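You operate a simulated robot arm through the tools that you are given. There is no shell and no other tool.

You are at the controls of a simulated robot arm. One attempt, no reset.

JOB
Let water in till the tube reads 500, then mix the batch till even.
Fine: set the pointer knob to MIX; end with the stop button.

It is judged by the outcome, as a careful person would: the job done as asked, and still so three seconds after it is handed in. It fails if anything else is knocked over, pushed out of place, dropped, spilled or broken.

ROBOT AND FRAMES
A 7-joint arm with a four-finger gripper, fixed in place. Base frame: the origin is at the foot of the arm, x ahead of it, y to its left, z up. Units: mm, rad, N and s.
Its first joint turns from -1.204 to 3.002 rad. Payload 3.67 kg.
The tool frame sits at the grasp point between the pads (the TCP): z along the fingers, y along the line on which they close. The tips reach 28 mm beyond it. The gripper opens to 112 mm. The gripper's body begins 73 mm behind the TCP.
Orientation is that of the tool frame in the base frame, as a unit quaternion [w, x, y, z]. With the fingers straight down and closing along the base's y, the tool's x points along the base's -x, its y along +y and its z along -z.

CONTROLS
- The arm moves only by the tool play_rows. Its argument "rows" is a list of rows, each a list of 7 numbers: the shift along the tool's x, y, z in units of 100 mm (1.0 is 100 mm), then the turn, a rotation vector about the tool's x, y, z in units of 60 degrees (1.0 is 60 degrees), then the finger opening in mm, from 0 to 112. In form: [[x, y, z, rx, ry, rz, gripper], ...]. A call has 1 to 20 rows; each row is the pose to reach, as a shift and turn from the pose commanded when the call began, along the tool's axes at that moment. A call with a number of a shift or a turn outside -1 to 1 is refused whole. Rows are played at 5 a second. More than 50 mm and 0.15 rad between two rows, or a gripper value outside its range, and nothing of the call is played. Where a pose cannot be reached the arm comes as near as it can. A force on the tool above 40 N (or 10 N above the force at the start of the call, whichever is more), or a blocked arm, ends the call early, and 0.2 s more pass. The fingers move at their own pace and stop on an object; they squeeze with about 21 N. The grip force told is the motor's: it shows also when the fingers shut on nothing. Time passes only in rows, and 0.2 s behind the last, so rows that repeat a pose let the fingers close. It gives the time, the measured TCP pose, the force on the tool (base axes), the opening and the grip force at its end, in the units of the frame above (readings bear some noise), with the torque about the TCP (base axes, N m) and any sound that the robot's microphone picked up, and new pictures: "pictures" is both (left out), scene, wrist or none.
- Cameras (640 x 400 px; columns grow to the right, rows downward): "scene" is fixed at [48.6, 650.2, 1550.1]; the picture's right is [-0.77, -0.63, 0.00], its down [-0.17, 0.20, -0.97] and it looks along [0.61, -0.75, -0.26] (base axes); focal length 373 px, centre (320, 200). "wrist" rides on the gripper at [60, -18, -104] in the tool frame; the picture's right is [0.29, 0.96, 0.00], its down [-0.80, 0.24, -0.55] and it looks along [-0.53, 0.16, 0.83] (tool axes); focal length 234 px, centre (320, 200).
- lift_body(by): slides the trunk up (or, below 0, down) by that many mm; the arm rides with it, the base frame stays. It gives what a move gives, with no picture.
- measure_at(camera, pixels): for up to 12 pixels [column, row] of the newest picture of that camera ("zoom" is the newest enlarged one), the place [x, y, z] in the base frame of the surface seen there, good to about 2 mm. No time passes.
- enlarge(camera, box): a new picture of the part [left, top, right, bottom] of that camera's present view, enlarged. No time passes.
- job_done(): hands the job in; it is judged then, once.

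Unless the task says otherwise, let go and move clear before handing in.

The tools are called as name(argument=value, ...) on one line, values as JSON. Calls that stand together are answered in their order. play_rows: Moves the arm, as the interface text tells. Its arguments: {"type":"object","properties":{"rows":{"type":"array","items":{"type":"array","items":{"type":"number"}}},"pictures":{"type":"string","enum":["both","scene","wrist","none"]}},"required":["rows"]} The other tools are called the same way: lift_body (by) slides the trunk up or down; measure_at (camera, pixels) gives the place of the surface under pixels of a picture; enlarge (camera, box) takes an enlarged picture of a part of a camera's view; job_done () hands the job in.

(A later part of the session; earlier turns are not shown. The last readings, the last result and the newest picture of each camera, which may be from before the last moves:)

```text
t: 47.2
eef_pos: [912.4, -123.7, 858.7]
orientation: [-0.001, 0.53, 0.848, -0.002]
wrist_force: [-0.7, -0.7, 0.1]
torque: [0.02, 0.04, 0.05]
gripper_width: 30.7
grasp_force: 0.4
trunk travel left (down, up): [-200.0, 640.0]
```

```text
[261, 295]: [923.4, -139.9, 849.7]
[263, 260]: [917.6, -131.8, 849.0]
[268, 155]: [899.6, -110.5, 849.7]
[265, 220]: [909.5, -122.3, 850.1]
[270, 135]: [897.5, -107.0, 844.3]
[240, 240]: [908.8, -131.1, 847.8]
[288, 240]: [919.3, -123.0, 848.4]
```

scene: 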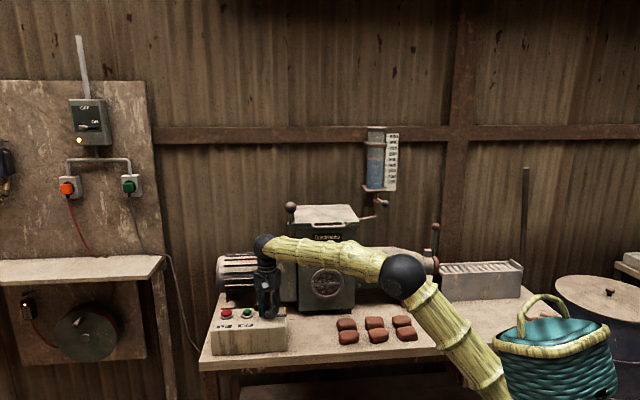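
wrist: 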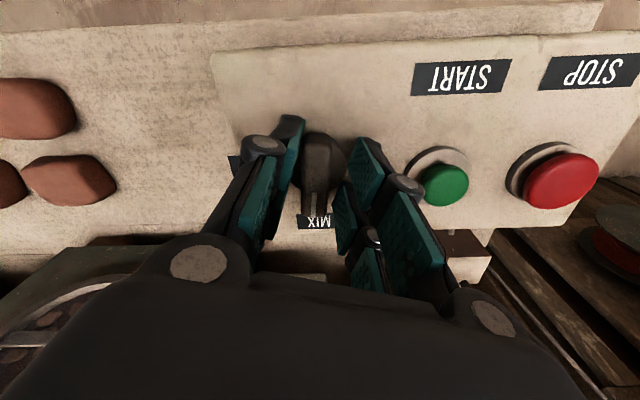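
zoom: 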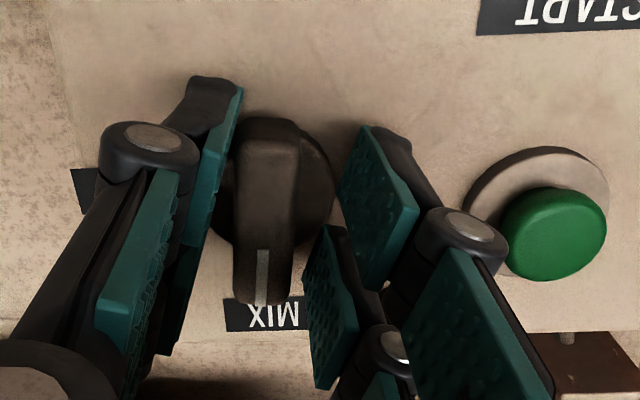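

The pointer angle is about -50°, close to the MIX direction of -46°. I'll open and rise clear to view the knob properly.

play_rows(rows=[[0, 0, 0, 0, 0, 0, 46], [0, 0, -0.2, 0, 0, 0, 46], [0, 0, -0.45, 0, 0, 0, 46], [0, 0, -0.7, 0, 0, 0, 46]], pictures="both")

enlarge(camera="wrist", box=[250, 60, 430, 220])

enlarge(camera="scene", box=[210, 290, 300, 350])

```text
t: 48.2
eef_pos: [912.7, -123.2, 927.1]
orientation: [0.0, 0.531, 0.848, -0.002]
wrist_force: [-0.6, 0.1, 0.8]
torque: [-0.03, 0.02, 0.0]
gripper_width: 46.2
grasp_force: 0.1
trunk travel left (down, up): [-200.0, 640.0]
```

scene: 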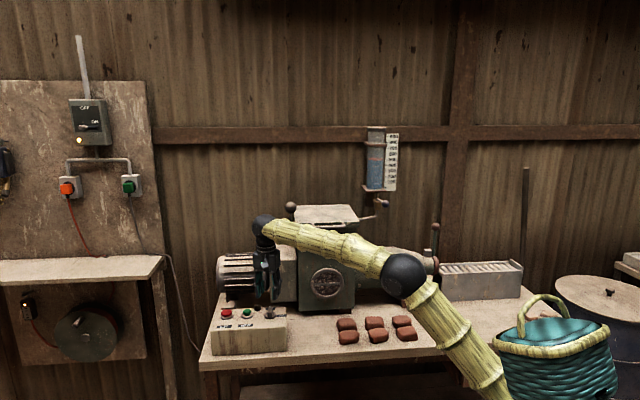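
wrist: 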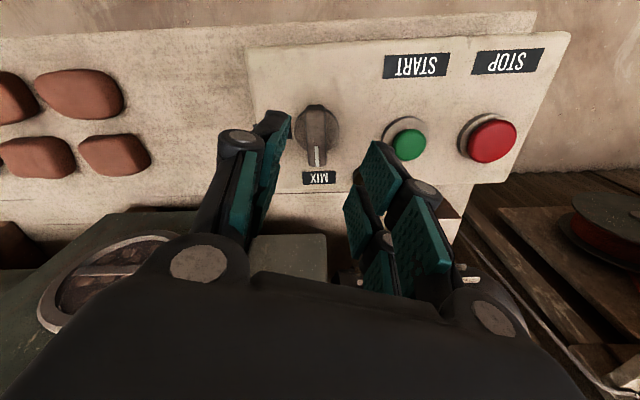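

```text
2.50 times, centred on (340, 140) of wrist
```

zoom: 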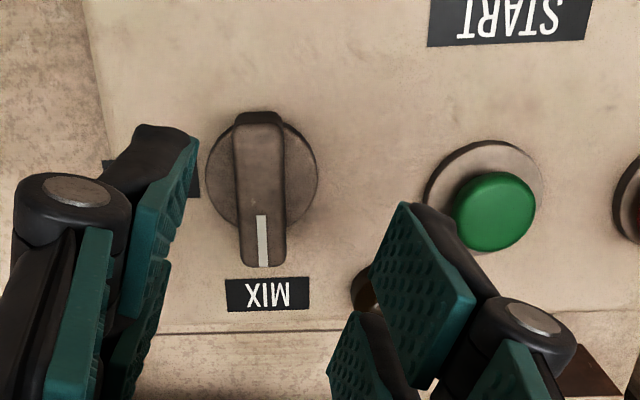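

```text
6.67 times, centred on (255, 320) of scene
```

zoom: 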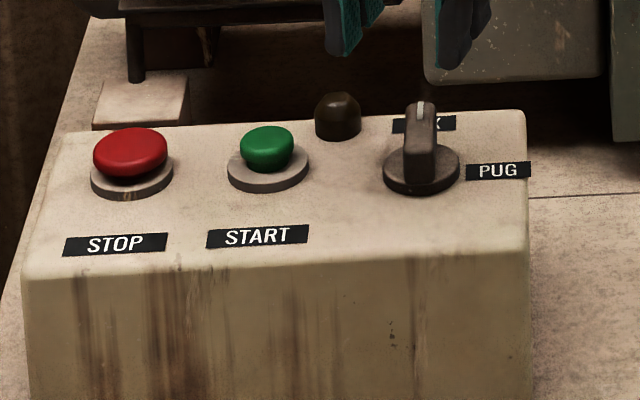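

The knob is clearly at MIX in both views. I'll close the fingers and hover over START, then measure both buttons precisely.

measure_at(camera="wrist", pixels=[[409, 145], [400, 140], [418, 150], [494, 139], [480, 139], [508, 139], [494, 122], [494, 155]])

play_rows(rows=[[0.07, 0.23, 0, 0, 0, 0, 0], [0.14, 0.47, 0, 0, 0, 0, 0], [0.206, 0.7, 0, 0, 0, 0, 0], [0.206, 0.7, 0, 0, 0, 0, 0]], pictures="both")

```text
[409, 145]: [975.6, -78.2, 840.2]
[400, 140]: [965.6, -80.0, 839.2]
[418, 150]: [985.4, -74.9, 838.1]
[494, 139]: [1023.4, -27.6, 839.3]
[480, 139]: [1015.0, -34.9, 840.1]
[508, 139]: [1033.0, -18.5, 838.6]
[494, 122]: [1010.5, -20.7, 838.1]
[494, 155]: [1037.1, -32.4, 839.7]
```

```text
t: 49.2
eef_pos: [967.1, -73.2, 930.2]
orientation: [0.0, 0.53, 0.848, -0.002]
wrist_force: [0.5, 1.1, -0.3]
torque: [0.01, 0.03, 0.03]
gripper_width: 0.1
grasp_force: 20.9
trunk travel left (down, up): [-200.0, 640.0]
```

scene: 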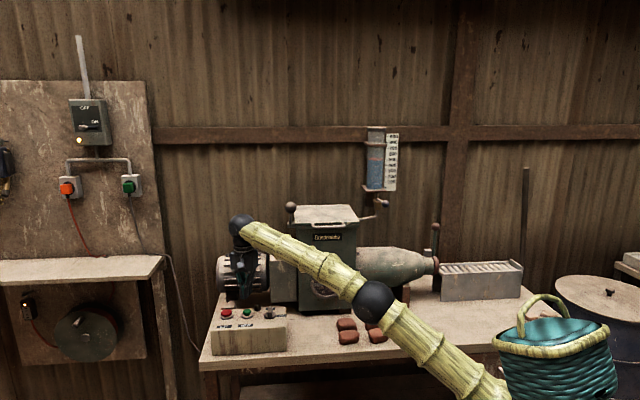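
wrist: 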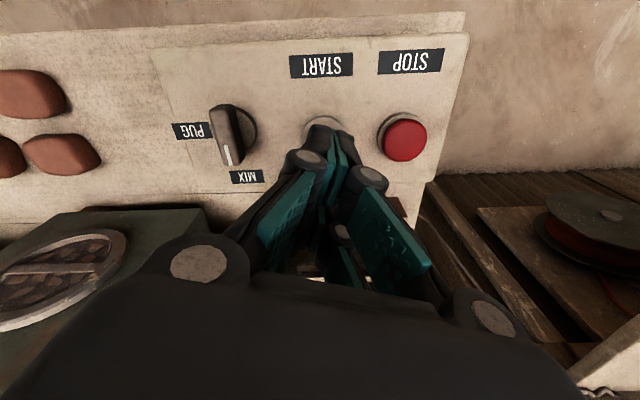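

START is about (971,-76) and STOP about (1024,-27), at a reach of roughly 1024 mm. I'll test whether I can hover over STOP before starting the machine.

play_rows(rows=[[0.06, 0.24, 0, 0, 0, 0, 0], [0.11, 0.48, 0, 0, 0, 0, 0], [0.166, 0.713, 0, 0, 0, 0, 0]], pictures="both")

```text
t: 50.0
eef_pos: [977.3, -44.3, 918.7]
orientation: [0.0, 0.531, 0.847, -0.001]
wrist_force: [-0.3, -0.1, 0.6]
torque: [0.04, -0.01, 0.02]
gripper_width: 0.1
grasp_force: 20.9
out of reach, approached as far as the arm can: row 1, 2, 3
trunk travel left (down, up): [-200.0, 640.0]
```

scene: 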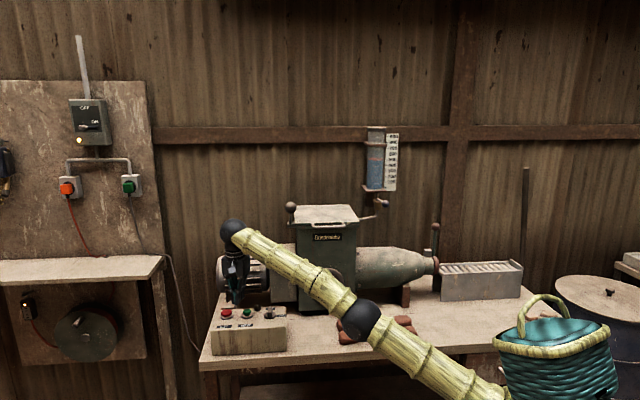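
wrist: 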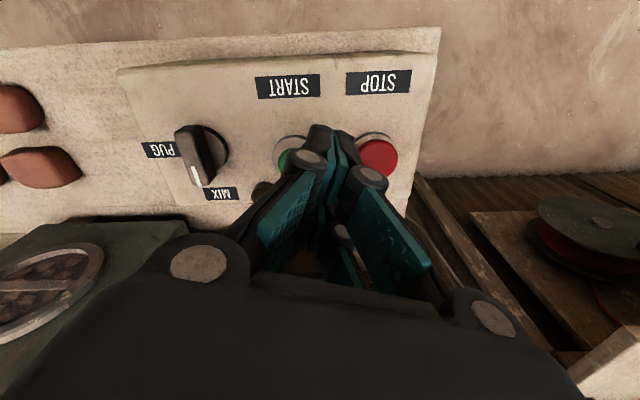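

STOP is out of reach with the trunk this low because the arm is fully straight. I'll raise the trunk 220 mm and lower the tool with the arm for more reach.

lift_body(by=220)

play_rows(rows=[[0, 0, 0.3, 0, 0, 0, 0], [0, 0, 0.6, 0, 0, 0, 0], [0, 0, 0.9, 0, 0, 0, 0]], pictures="none")

play_rows(rows=[[0, 0, 0.3, 0, 0, 0, 0], [0, 0, 0.6, 0, 0, 0, 0], [0, 0, 0.9, 0, 0, 0, 0]], pictures="both")

```text
t: 52.3
eef_pos: [977.6, -45.8, 1137.0]
orientation: [-0.001, 0.531, 0.847, -0.002]
wrist_force: [-0.2, -0.7, 0.5]
torque: [0.02, 0.01, 0.0]
gripper_width: 0.1
grasp_force: 21.2
trunk travel left (down, up): [-420.0, 420.0]
```

```text
t: 53.1
eef_pos: [977.8, -45.5, 1047.2]
orientation: [0.0, 0.53, 0.848, -0.003]
wrist_force: [1.0, -0.5, 0.7]
torque: [-0.02, 0.03, 0.03]
gripper_width: 0.1
grasp_force: 20.9
trunk travel left (down, up): [-420.0, 420.0]
```

```text
t: 53.9
eef_pos: [978.2, -46.6, 957.1]
orientation: [0.0, 0.531, 0.848, -0.002]
wrist_force: [-0.5, -0.2, 0.0]
torque: [-0.01, -0.01, 0.01]
gripper_width: 0.0
grasp_force: 21.5
trunk travel left (down, up): [-420.0, 420.0]
```

scene: 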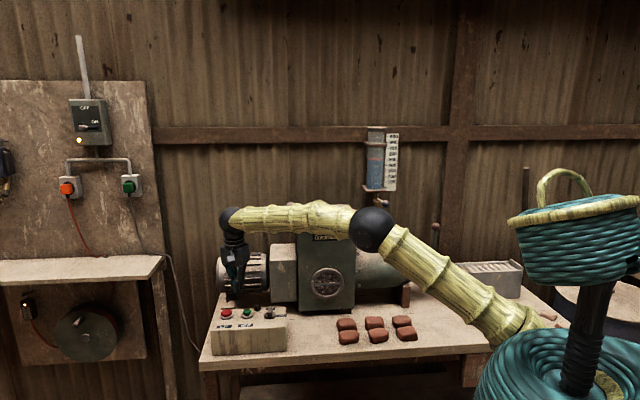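
wrist: 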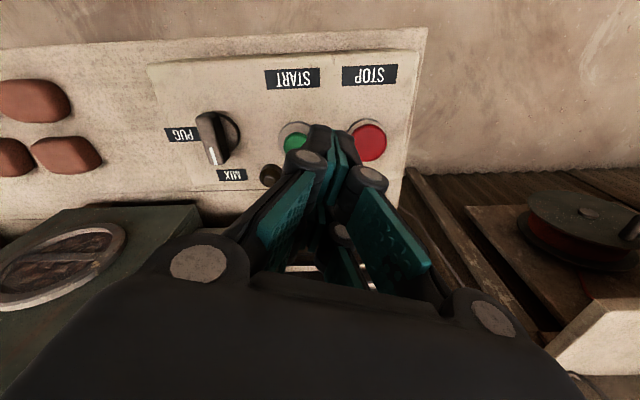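

The hopper and porthole at (326,282) stay visible under the forearm. I'll check the forearm's clearance from the hopper's ball lever, which is now hidden behind it.

measure_at(camera="scene", pixels=[[372, 228], [345, 218], [320, 218], [290, 218], [260, 218], [230, 215], [230, 290], [330, 240], [300, 205]])

```text
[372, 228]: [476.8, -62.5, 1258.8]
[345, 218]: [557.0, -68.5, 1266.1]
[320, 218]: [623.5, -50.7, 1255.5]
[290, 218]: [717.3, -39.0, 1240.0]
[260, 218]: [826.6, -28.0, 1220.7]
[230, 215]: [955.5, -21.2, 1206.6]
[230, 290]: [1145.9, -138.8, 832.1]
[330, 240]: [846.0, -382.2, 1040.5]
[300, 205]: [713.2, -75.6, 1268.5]
```

The forearm runs near y≈-50, well clear of the lever at y=-218. Now I'll test the STOP hover again.

play_rows(rows=[[0, 0.2, 0, 0, 0, 0, 0], [-0.02, 0.4, 0, 0, 0, 0, 0], [-0.02, 0.5, 0, 0, 0, 0, 0]], pictures="wrist")

```text
t: 54.7
eef_pos: [1023.7, -24.4, 958.2]
orientation: [0.0, 0.531, 0.848, -0.002]
wrist_force: [-0.2, 0.3, 0.2]
torque: [0.0, 0.01, -0.01]
gripper_width: 0.2
grasp_force: 21.5
trunk travel left (down, up): [-420.0, 420.0]
```

wrist: 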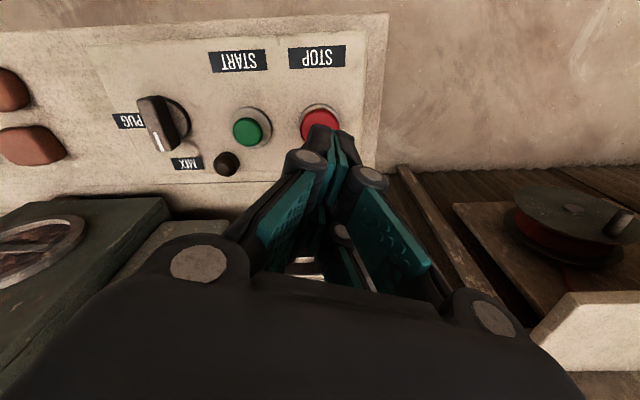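

STOP is reachable now. I'll measure both buttons from here for exact press points.

measure_at(camera="wrist", pixels=[[247, 132], [236, 132], [258, 132], [247, 121], [247, 142], [322, 118], [305, 122], [338, 118], [321, 106]])

enlarge(camera="wrist", box=[210, 80, 370, 180])

```text
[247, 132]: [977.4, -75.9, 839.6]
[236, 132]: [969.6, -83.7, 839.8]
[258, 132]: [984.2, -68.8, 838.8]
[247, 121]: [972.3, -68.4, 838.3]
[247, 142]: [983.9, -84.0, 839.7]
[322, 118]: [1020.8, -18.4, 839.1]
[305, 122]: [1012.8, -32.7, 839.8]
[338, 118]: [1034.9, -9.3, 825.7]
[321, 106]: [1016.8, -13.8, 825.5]
```

```text
4.00 times, centred on (290, 130) of wrist
```

zoom: 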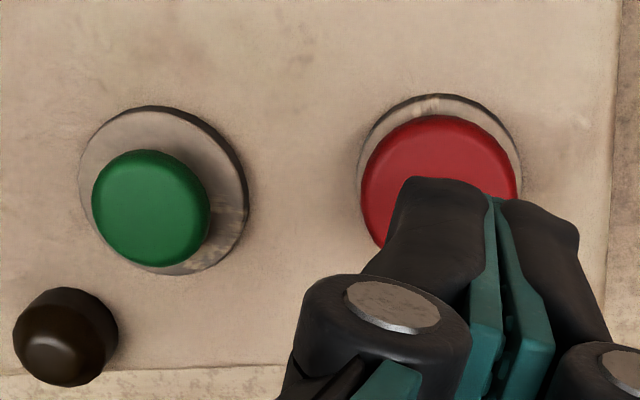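

START's centre is (977,-76) with its top at z 840, and STOP's is about (1024,-25). I'll go over START and lower to about 12 mm above it.

play_rows(rows=[[-0.09, -0.22, 0.1, 0, 0, 0, 0], [-0.18, -0.44, 0.2, 0, 0, 0, 0], [-0.26, -0.645, 0.4, 0, 0, 0, 0], [-0.26, -0.645, 0.6, 0, 0, 0, 0], [-0.26, -0.645, 0.77, 0, 0, 0, 0]], pictures="both")

enlarge(camera="scene", box=[205, 270, 305, 350])

```text
t: 55.9
eef_pos: [975.4, -79.5, 879.4]
orientation: [0.0, 0.531, 0.847, -0.002]
wrist_force: [0.4, -0.1, 0.4]
torque: [-0.02, 0.04, -0.05]
gripper_width: 0.0
grasp_force: 20.7
trunk travel left (down, up): [-420.0, 420.0]
```

scene: 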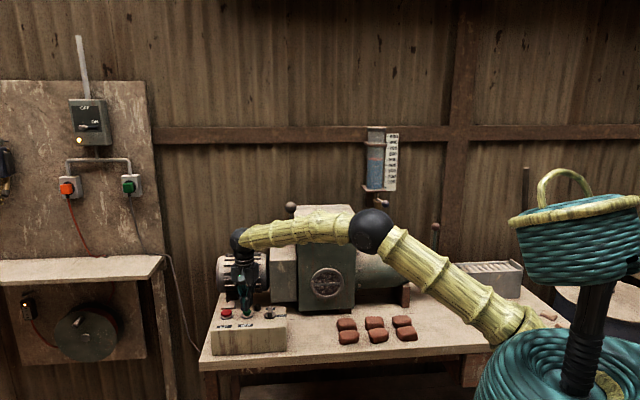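
wrist: 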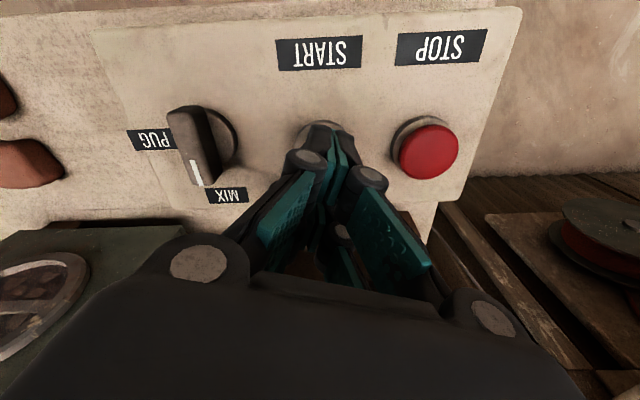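

```text
5.00 times, centred on (255, 310) of scene
```

zoom: 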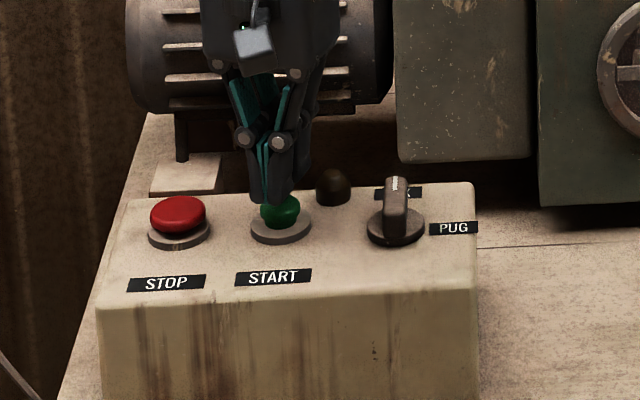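

The tips are just above the green cap at scene zoom (275,205). I'll press START down about 6 mm past contact and release.

play_rows(rows=[[0.024, 0.03, 0.06, 0, 0, 0, 0], [0.024, 0.03, 0.12, 0, 0, 0, 0], [0.024, 0.03, 0.15, 0, 0, 0, 0], [0.024, 0.03, 0.18, 0, 0, 0, 0]], pictures="both")

enlarge(camera="scene", box=[205, 260, 360, 350])

```text
t: 56.9
eef_pos: [977.9, -74.9, 863.0]
orientation: [0.001, 0.531, 0.848, -0.001]
wrist_force: [-0.3, 0.5, 0.8]
torque: [-0.02, 0.05, 0.0]
gripper_width: 6.0
grasp_force: 35.6
trunk travel left (down, up): [-420.0, 420.0]
```

scene: 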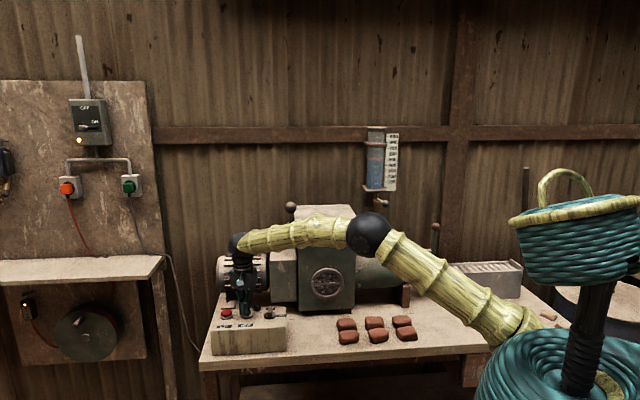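
wrist: 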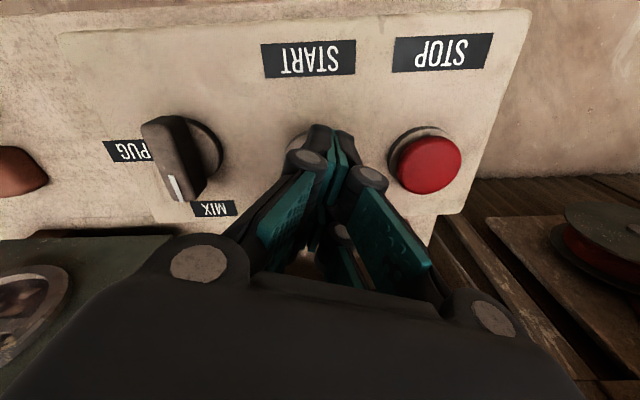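

```text
4.13 times, centred on (282, 305) of scene
```

zoom: 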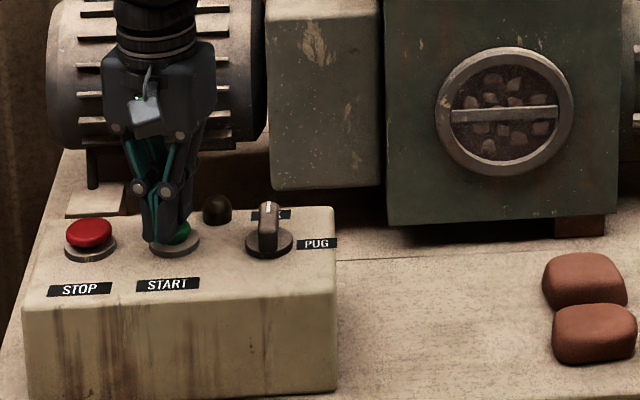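

The force is only 0.8 N and the opening widened to 6 mm, so the tips may be off-centre on the cap. I'll look closer.

enlarge(camera="scene", box=[225, 285, 275, 325])

enlarge(camera="wrist", box=[260, 100, 400, 200])

```text
10.00 times, centred on (250, 305) of scene
```

zoom: 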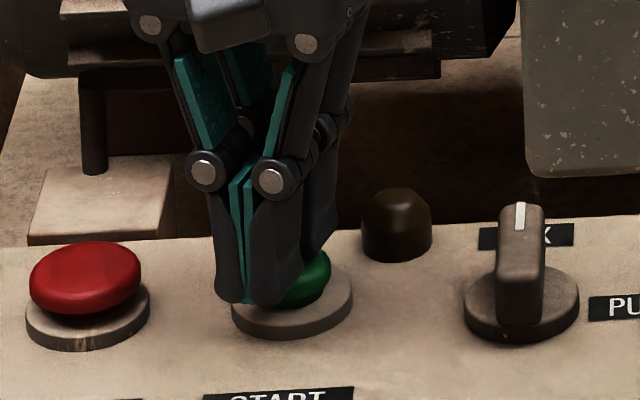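

```text
4.00 times, centred on (330, 150) of wrist
```

zoom: 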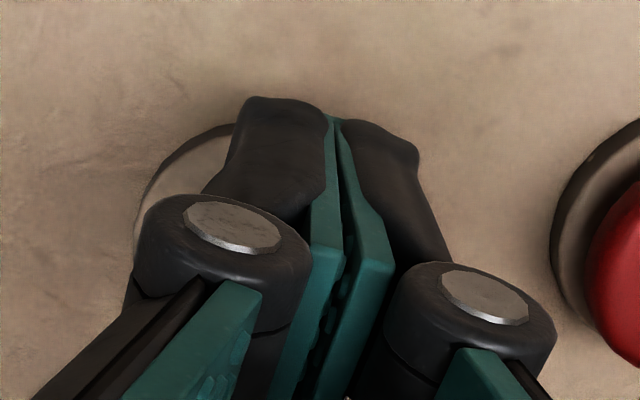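

The tips look offset toward scene-left of the green cap (cap at zoom (310,275), tips at (260,290)). I'll lift and see how they line up with the cap.

play_rows(rows=[[0, 0, -0.15, 0, 0, 0, 0], [0, 0, -0.3, 0, 0, 0, 0], [0, 0, -0.3, 0, 0, 0, 0]], pictures="both")

enlarge(camera="scene", box=[225, 280, 275, 320])

enlarge(camera="wrist", box=[260, 90, 400, 200])

```text
t: 57.7
eef_pos: [979.2, -75.1, 891.3]
orientation: [0.0, 0.531, 0.847, -0.002]
wrist_force: [-0.5, 0.2, 0.8]
torque: [0.02, -0.03, -0.02]
gripper_width: 0.2
grasp_force: 35.4
trunk travel left (down, up): [-420.0, 420.0]
```

scene: 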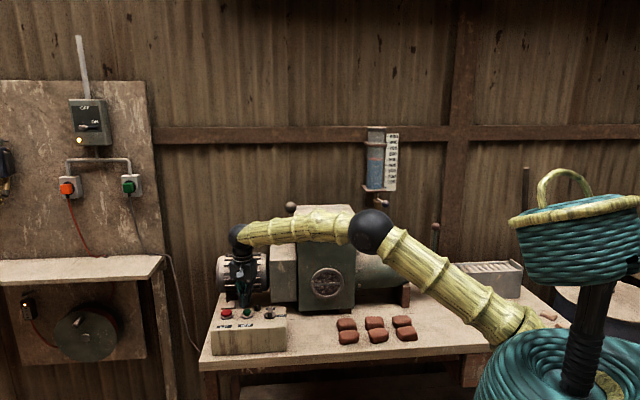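
wrist: 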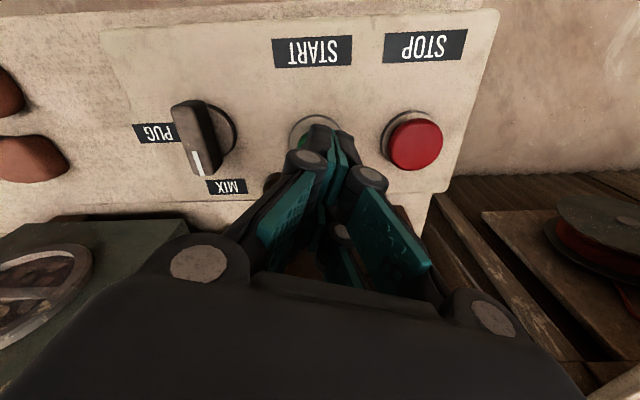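

```text
10.00 times, centred on (250, 300) of scene
```

zoom: 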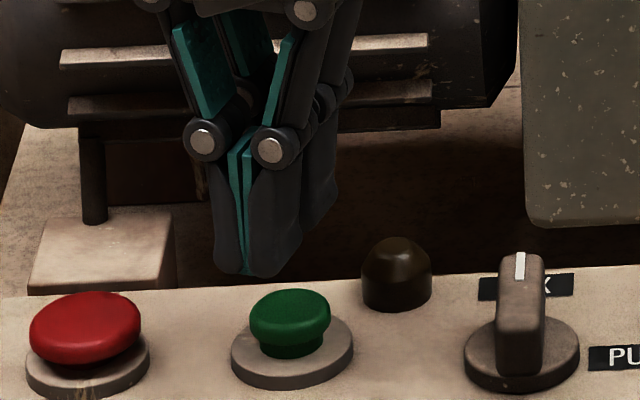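

```text
3.64 times, centred on (330, 145) of wrist
```

zoom: 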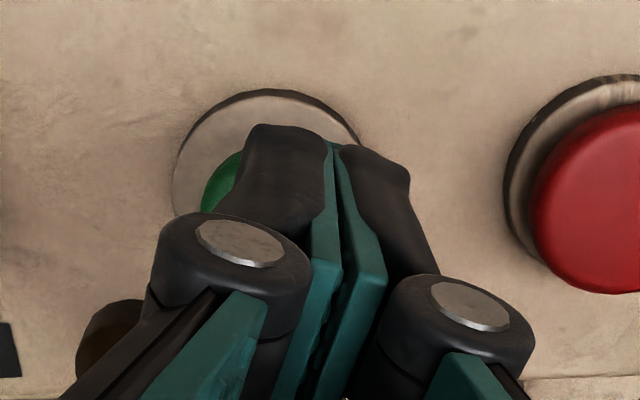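

The gripper has front and back prong pairs with a gap, and the cap slipped into it. The cap is really near (971,-79). I'll shift so the back pair sits over it, with the front pair over empty panel, and press again.

play_rows(rows=[[0.09, -0.05, 0, 0, 0, 0, 0], [0.18, -0.09, 0, 0, 0, 0, 0], [0.18, -0.09, 0.1, 0, 0, 0, 0]], pictures="both")

enlarge(camera="scene", box=[225, 285, 275, 325])

enlarge(camera="wrist", box=[260, 90, 400, 200])

```text
t: 58.5
eef_pos: [962.8, -62.7, 881.0]
orientation: [0.0, 0.53, 0.848, -0.002]
wrist_force: [0.0, -0.1, -0.2]
torque: [0.04, 0.0, -0.03]
gripper_width: 0.0
grasp_force: 35.9
trunk travel left (down, up): [-420.0, 420.0]
```

scene: 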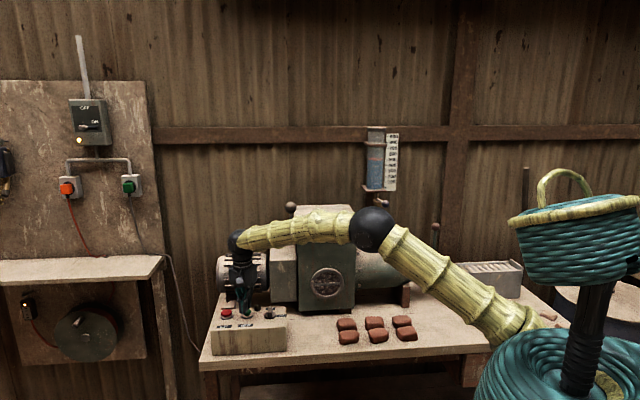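
wrist: 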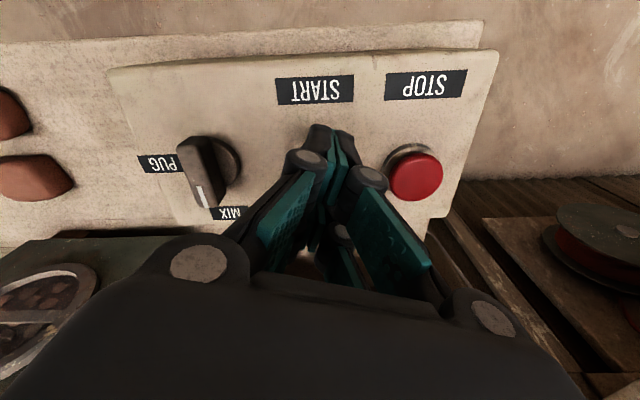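

```text
10.00 times, centred on (250, 305) of scene
```

zoom: 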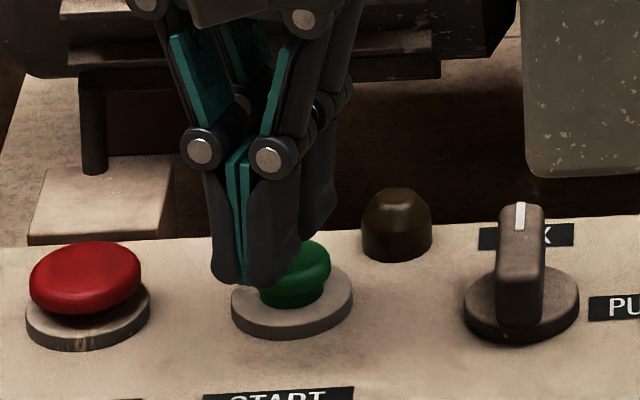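

```text
3.64 times, centred on (330, 145) of wrist
```

zoom: 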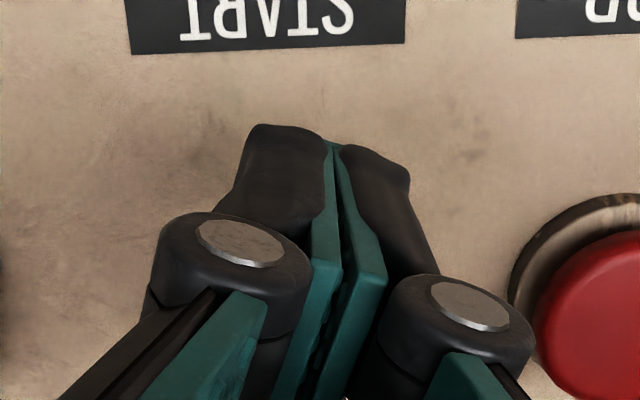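

By careful back-projection the START centre is (971.6,-77.7), right under the back prong pair. I'll press down now.

play_rows(rows=[[0, 0.014, 0.08, 0, 0, 0, 0], [0, 0.014, 0.13, 0, 0, 0, 0], [0, 0.014, 0.17, 0, 0, 0, 0], [0, 0.014, 0.2, 0, 0, 0, 0]], pictures="both")

enlarge(camera="scene", box=[225, 285, 275, 325])

```text
t: 59.5
eef_pos: [964.0, -62.4, 863.7]
orientation: [0.0, 0.53, 0.848, -0.002]
wrist_force: [-0.4, 0.6, 0.8]
torque: [-0.01, 0.02, 0.01]
gripper_width: 5.9
grasp_force: 36.1
trunk travel left (down, up): [-420.0, 420.0]
```

scene: 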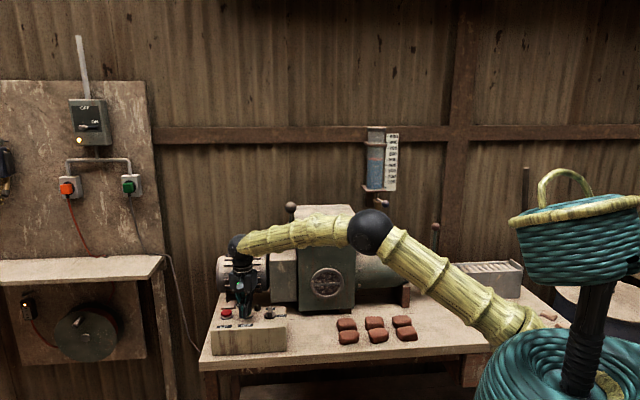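
wrist: 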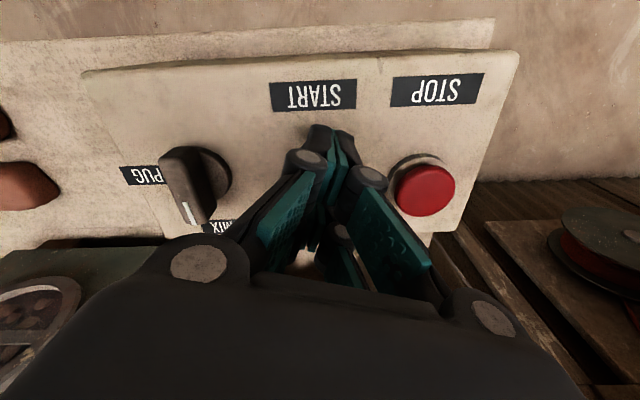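

```text
10.00 times, centred on (250, 305) of scene
```

zoom: 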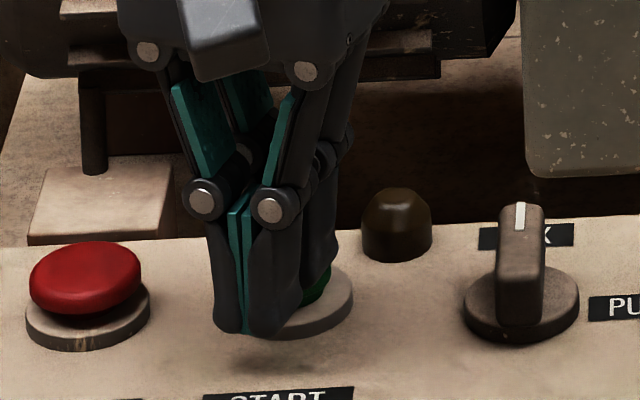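

Again no force on the tool and the opening went to 5.9. I'll look closely at the cap and the indicator lamp.

enlarge(camera="scene", box=[235, 300, 265, 322])

enlarge(camera="scene", box=[300, 250, 355, 310])

enlarge(camera="wrist", box=[240, 100, 420, 300])

```text
16.00 times, centred on (250, 311) of scene
```

zoom: 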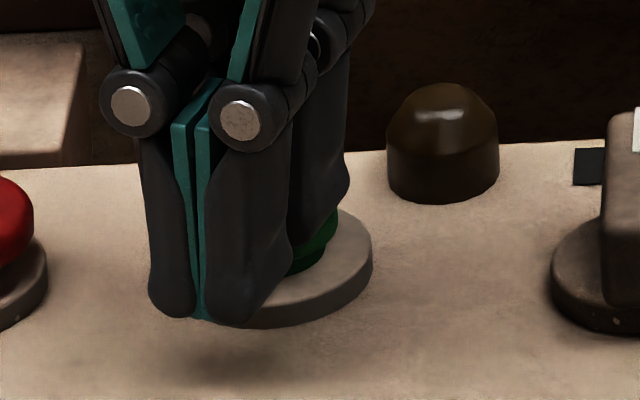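

```text
6.67 times, centred on (328, 280) of scene
```

zoom: 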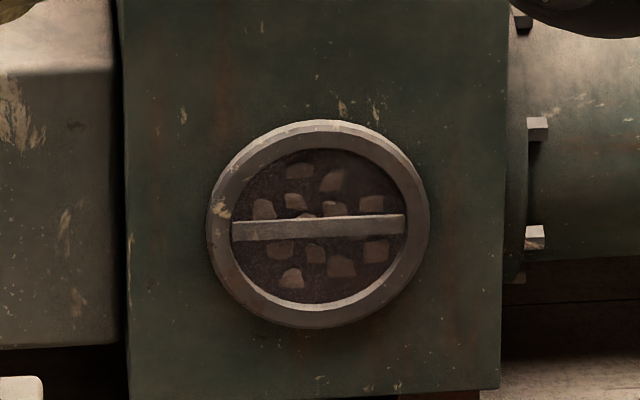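

```text
2.00 times, centred on (330, 200) of wrist
```

zoom: 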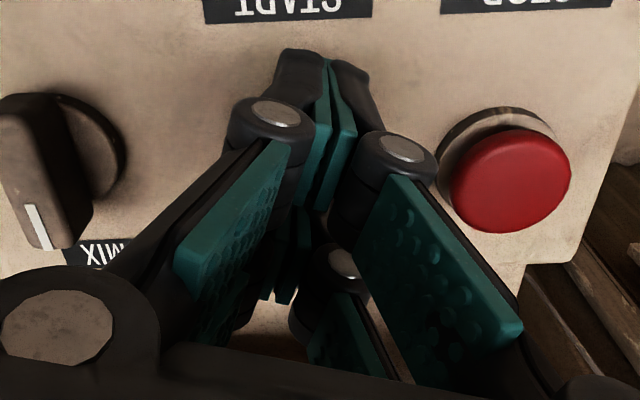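

The lamp and batch are unchanged, so the button probably hasn't travelled far enough against a light spring. I'll press 4 mm deeper.

play_rows(rows=[[0, 0, 0.02, 0, 0, 0, 0], [0, 0, 0.04, 0, 0, 0, 0], [0, 0, 0.04, 0, 0, 0, 0]], pictures="scene")

enlarge(camera="scene", box=[235, 300, 265, 322])

```text
t: 60.3
eef_pos: [963.2, -60.9, 860.4]
orientation: [0.001, 0.531, 0.847, -0.002]
wrist_force: [1.7, -0.6, 5.3]
torque: [-0.11, -0.11, 0.03]
gripper_width: 6.2
grasp_force: 35.9
trunk travel left (down, up): [-420.0, 420.0]
heard: click
```

scene: 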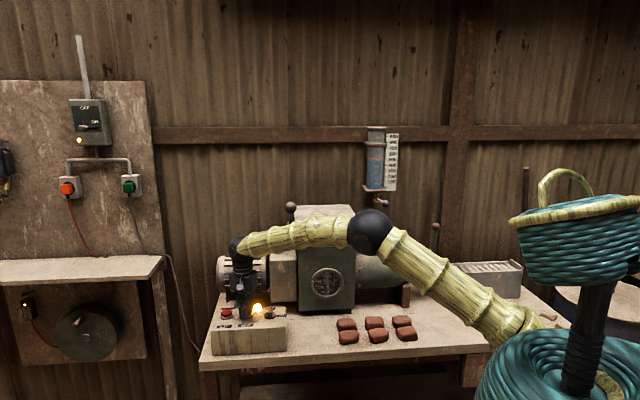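

```text
16.00 times, centred on (250, 311) of scene
```

zoom: 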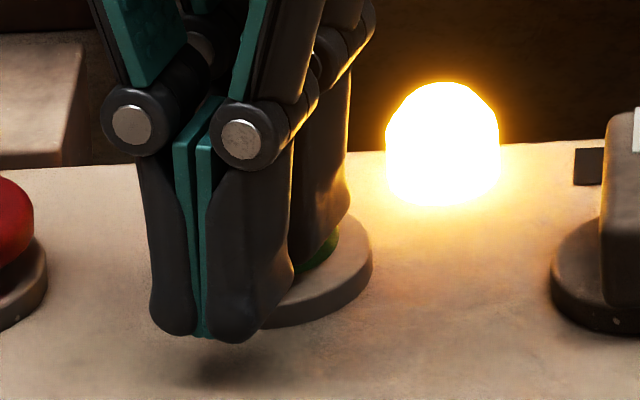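

A click was heard and the lamp is lit, so the mixer is running in MIX. I'll lift off START and move to hover over STOP, watching the porthole.

play_rows(rows=[[0, 0, -0.15, 0, 0, 0, 0], [0, 0, -0.3, 0, 0, 0, 0], [0.07, 0.22, -0.3, 0, 0, 0, 0], [0.14, 0.44, -0.3, 0, 0, 0, 0], [0.21, 0.66, -0.3, 0, 0, 0, 0]], pictures="both")

enlarge(camera="scene", box=[300, 250, 355, 310])

enlarge(camera="scene", box=[205, 280, 285, 330])

```text
t: 61.5
eef_pos: [1014.8, -15.8, 888.6]
orientation: [0.0, 0.53, 0.848, -0.002]
wrist_force: [-1.1, 0.4, -0.4]
torque: [-0.03, 0.04, -0.03]
gripper_width: 0.2
grasp_force: 35.6
trunk travel left (down, up): [-420.0, 420.0]
```

scene: 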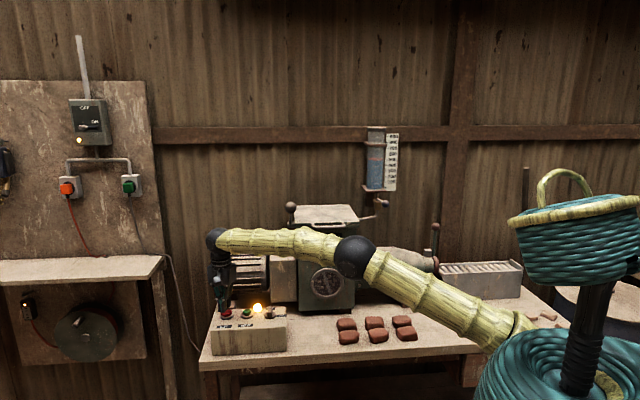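
wrist: 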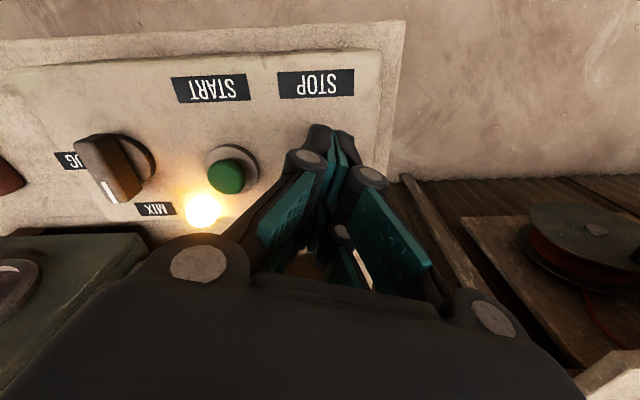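

```text
6.67 times, centred on (328, 280) of scene
```

zoom: 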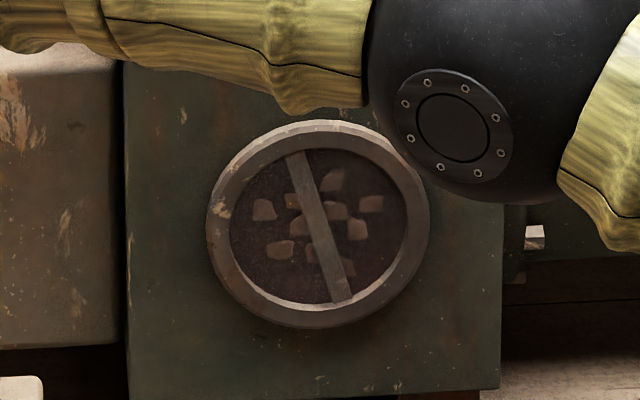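

```text
8.00 times, centred on (245, 305) of scene
```

zoom: 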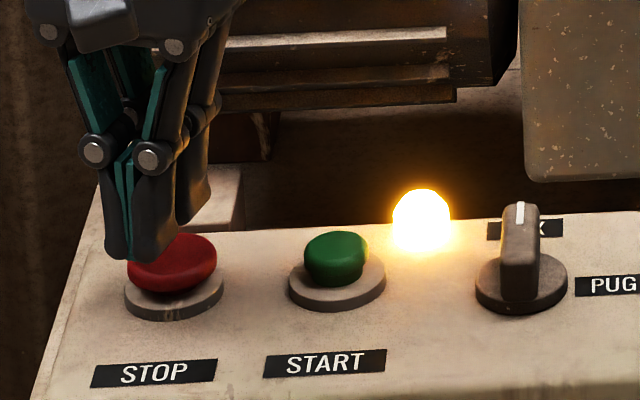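

The paddle in the porthole is turning and lumps are still visible. I'll wait about 4 s hovering here and look again.

play_rows(rows=[[0, 0, 0, 0, 0, 0, 0], [0, 0, 0, 0, 0, 0, 0], [0, 0, 0, 0, 0, 0, 0], [0, 0, 0, 0, 0, 0, 0], [0, 0, 0, 0, 0, 0, 0], [0, 0, 0, 0, 0, 0, 0], [0, 0, 0, 0, 0, 0, 0], [0, 0, 0, 0, 0, 0, 0], [0, 0, 0, 0, 0, 0, 0], [0, 0, 0, 0, 0, 0, 0], [0, 0, 0, 0, 0, 0, 0], [0, 0, 0, 0, 0, 0, 0], [0, 0, 0, 0, 0, 0, 0], [0, 0, 0, 0, 0, 0, 0], [0, 0, 0, 0, 0, 0, 0], [0, 0, 0, 0, 0, 0, 0], [0, 0, 0, 0, 0, 0, 0], [0, 0, 0, 0, 0, 0, 0]], pictures="scene")

enlarge(camera="scene", box=[305, 255, 350, 305])

enlarge(camera="scene", box=[364, 145, 394, 165])

```text
t: 65.3
eef_pos: [1014.0, -14.6, 887.9]
orientation: [0.0, 0.531, 0.847, -0.002]
wrist_force: [0.2, 0.2, -1.1]
torque: [0.0, -0.01, 0.01]
gripper_width: 0.0
grasp_force: 35.8
trunk travel left (down, up): [-420.0, 420.0]
```

scene: 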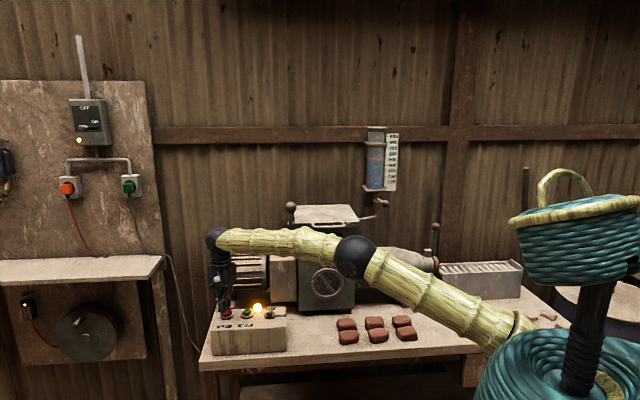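

```text
8.00 times, centred on (328, 280) of scene
```

zoom: 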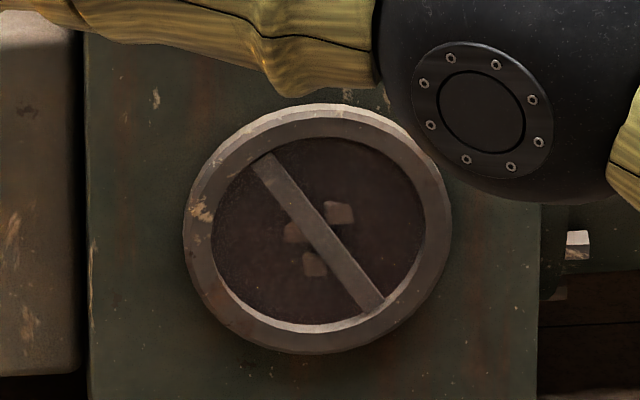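

```text
16.00 times, centred on (379, 155) of scene
```

zoom: 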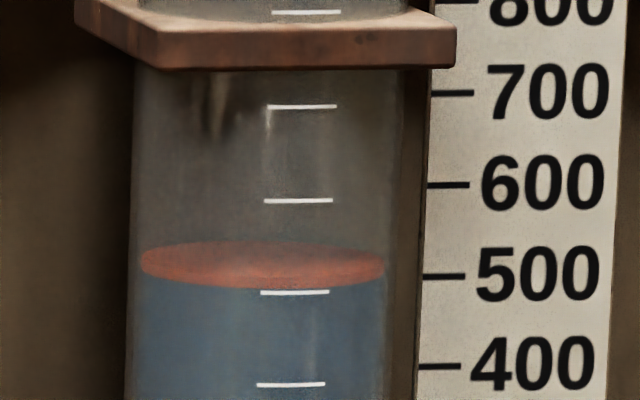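

Only about three lumps remain at zoom (315,235), and the tube still reads 500. I'll wait another 1.6 s.

play_rows(rows=[[0, 0, 0, 0, 0, 0, 0], [0, 0, 0, 0, 0, 0, 0], [0, 0, 0, 0, 0, 0, 0], [0, 0, 0, 0, 0, 0, 0], [0, 0, 0, 0, 0, 0, 0], [0, 0, 0, 0, 0, 0, 0], [0, 0, 0, 0, 0, 0, 0]], pictures="scene")

enlarge(camera="scene", box=[305, 255, 350, 305])

```text
t: 66.9
eef_pos: [1014.8, -14.4, 887.4]
orientation: [0.0, 0.531, 0.847, -0.002]
wrist_force: [-0.5, -0.6, 0.2]
torque: [0.0, -0.03, 0.0]
gripper_width: 0.0
grasp_force: 35.5
trunk travel left (down, up): [-420.0, 420.0]
```

scene: 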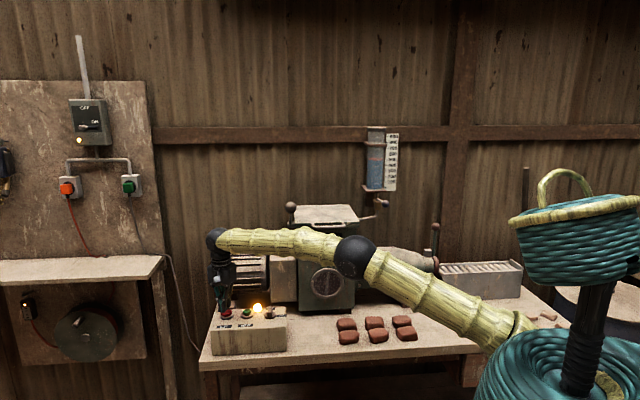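

```text
8.00 times, centred on (328, 280) of scene
```

zoom: 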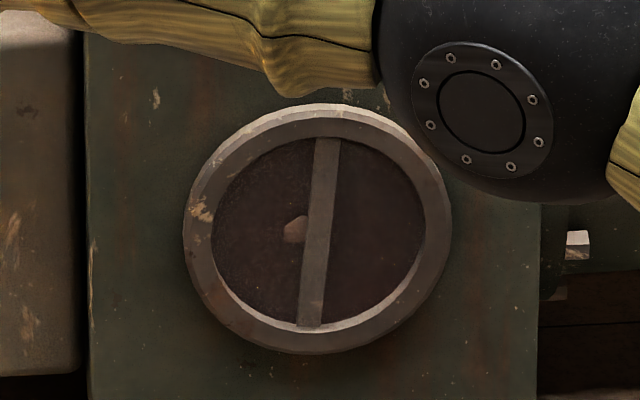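

One lump is still visible at zoom (295,228). I'll wait a little longer.

play_rows(rows=[[0, 0, 0, 0, 0, 0, 0], [0, 0, 0, 0, 0, 0, 0], [0, 0, 0, 0, 0, 0, 0], [0, 0, 0, 0, 0, 0, 0]], pictures="scene")

enlarge(camera="scene", box=[305, 255, 350, 305])

```text
t: 67.9
eef_pos: [1013.9, -15.3, 889.2]
orientation: [0.001, 0.531, 0.848, -0.003]
wrist_force: [0.2, 0.0, -0.1]
torque: [-0.02, 0.0, 0.03]
gripper_width: 0.0
grasp_force: 35.2
trunk travel left (down, up): [-420.0, 420.0]
```

scene: 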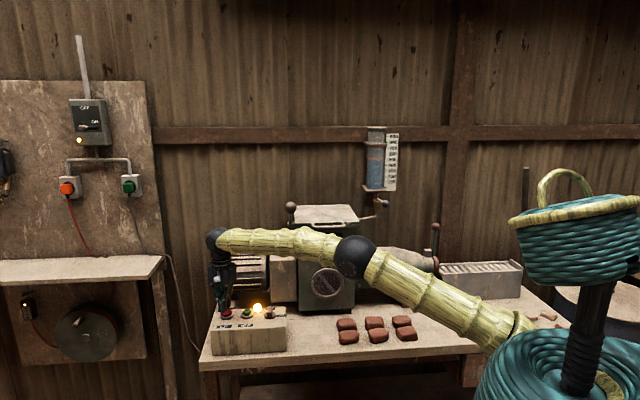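

```text
8.00 times, centred on (328, 280) of scene
```

zoom: 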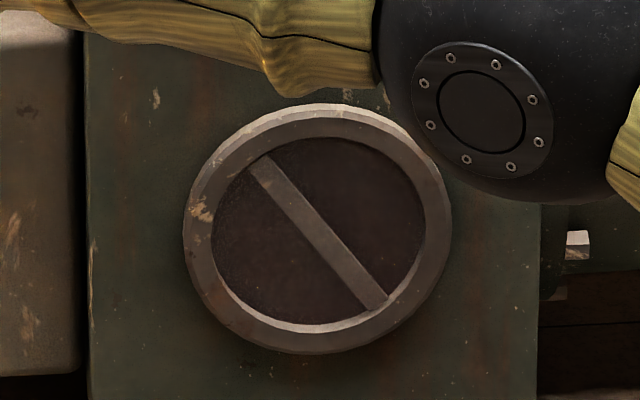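

No lumps are visible, but the paddle could be hiding the last one at (295,228). I'll wait 0.6 s more to confirm.

play_rows(rows=[[0, 0, 0, 0, 0, 0, 0], [0, 0, 0, 0, 0, 0, 0]], pictures="scene")

enlarge(camera="scene", box=[305, 255, 350, 305])

enlarge(camera="scene", box=[205, 285, 265, 325])

```text
t: 68.5
eef_pos: [1012.7, -14.2, 888.4]
orientation: [0.0, 0.531, 0.848, -0.003]
wrist_force: [-0.7, 0.1, 0.2]
torque: [-0.01, 0.01, 0.0]
gripper_width: 0.0
grasp_force: 36.3
trunk travel left (down, up): [-420.0, 420.0]
```

scene: 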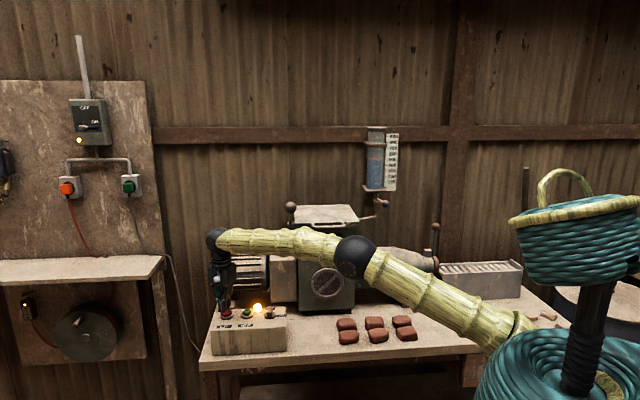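

```text
8.00 times, centred on (328, 280) of scene
```

zoom: 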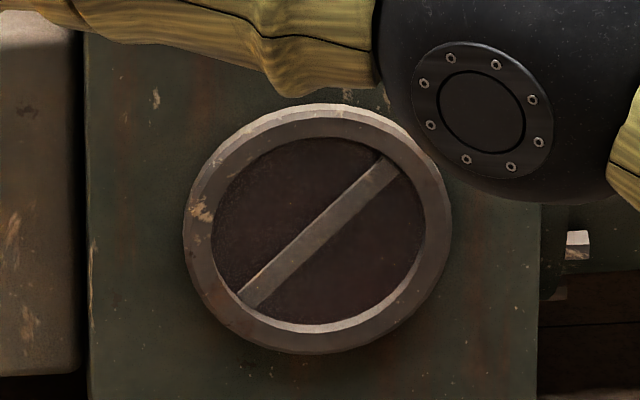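

```text
10.00 times, centred on (235, 305) of scene
```

zoom: 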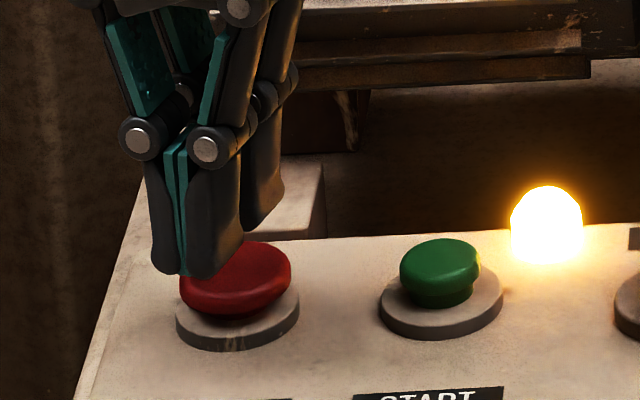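

The batch looks even: no lumps anywhere, including the spot the paddle had covered. I'll press STOP now.

play_rows(rows=[[0, 0, 0.1, 0, 0, 0, 0], [0, 0, 0.2, 0, 0, 0, 0], [0, 0, 0.25, 0, 0, 0, 0], [0, 0, 0.29, 0, 0, 0, 0]], pictures="scene")

enlarge(camera="scene", box=[205, 285, 265, 325])

```text
t: 69.5
eef_pos: [1014.5, -14.6, 860.5]
orientation: [0.0, 0.531, 0.847, -0.002]
wrist_force: [-1.1, 1.5, 5.1]
torque: [-0.02, 0.01, 0.04]
gripper_width: 5.9
grasp_force: 35.7
trunk travel left (down, up): [-420.0, 420.0]
heard: click
```

scene: 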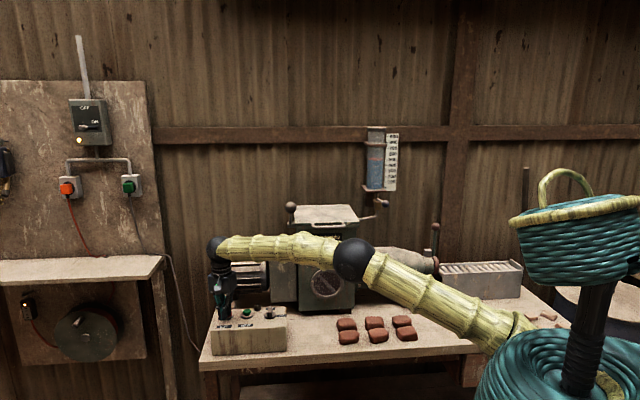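

```text
10.00 times, centred on (235, 305) of scene
```

zoom: 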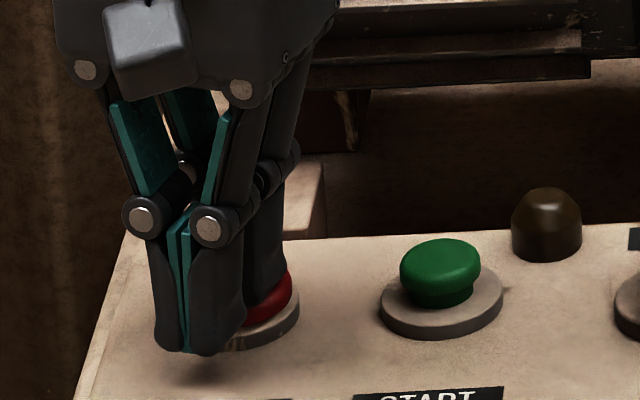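

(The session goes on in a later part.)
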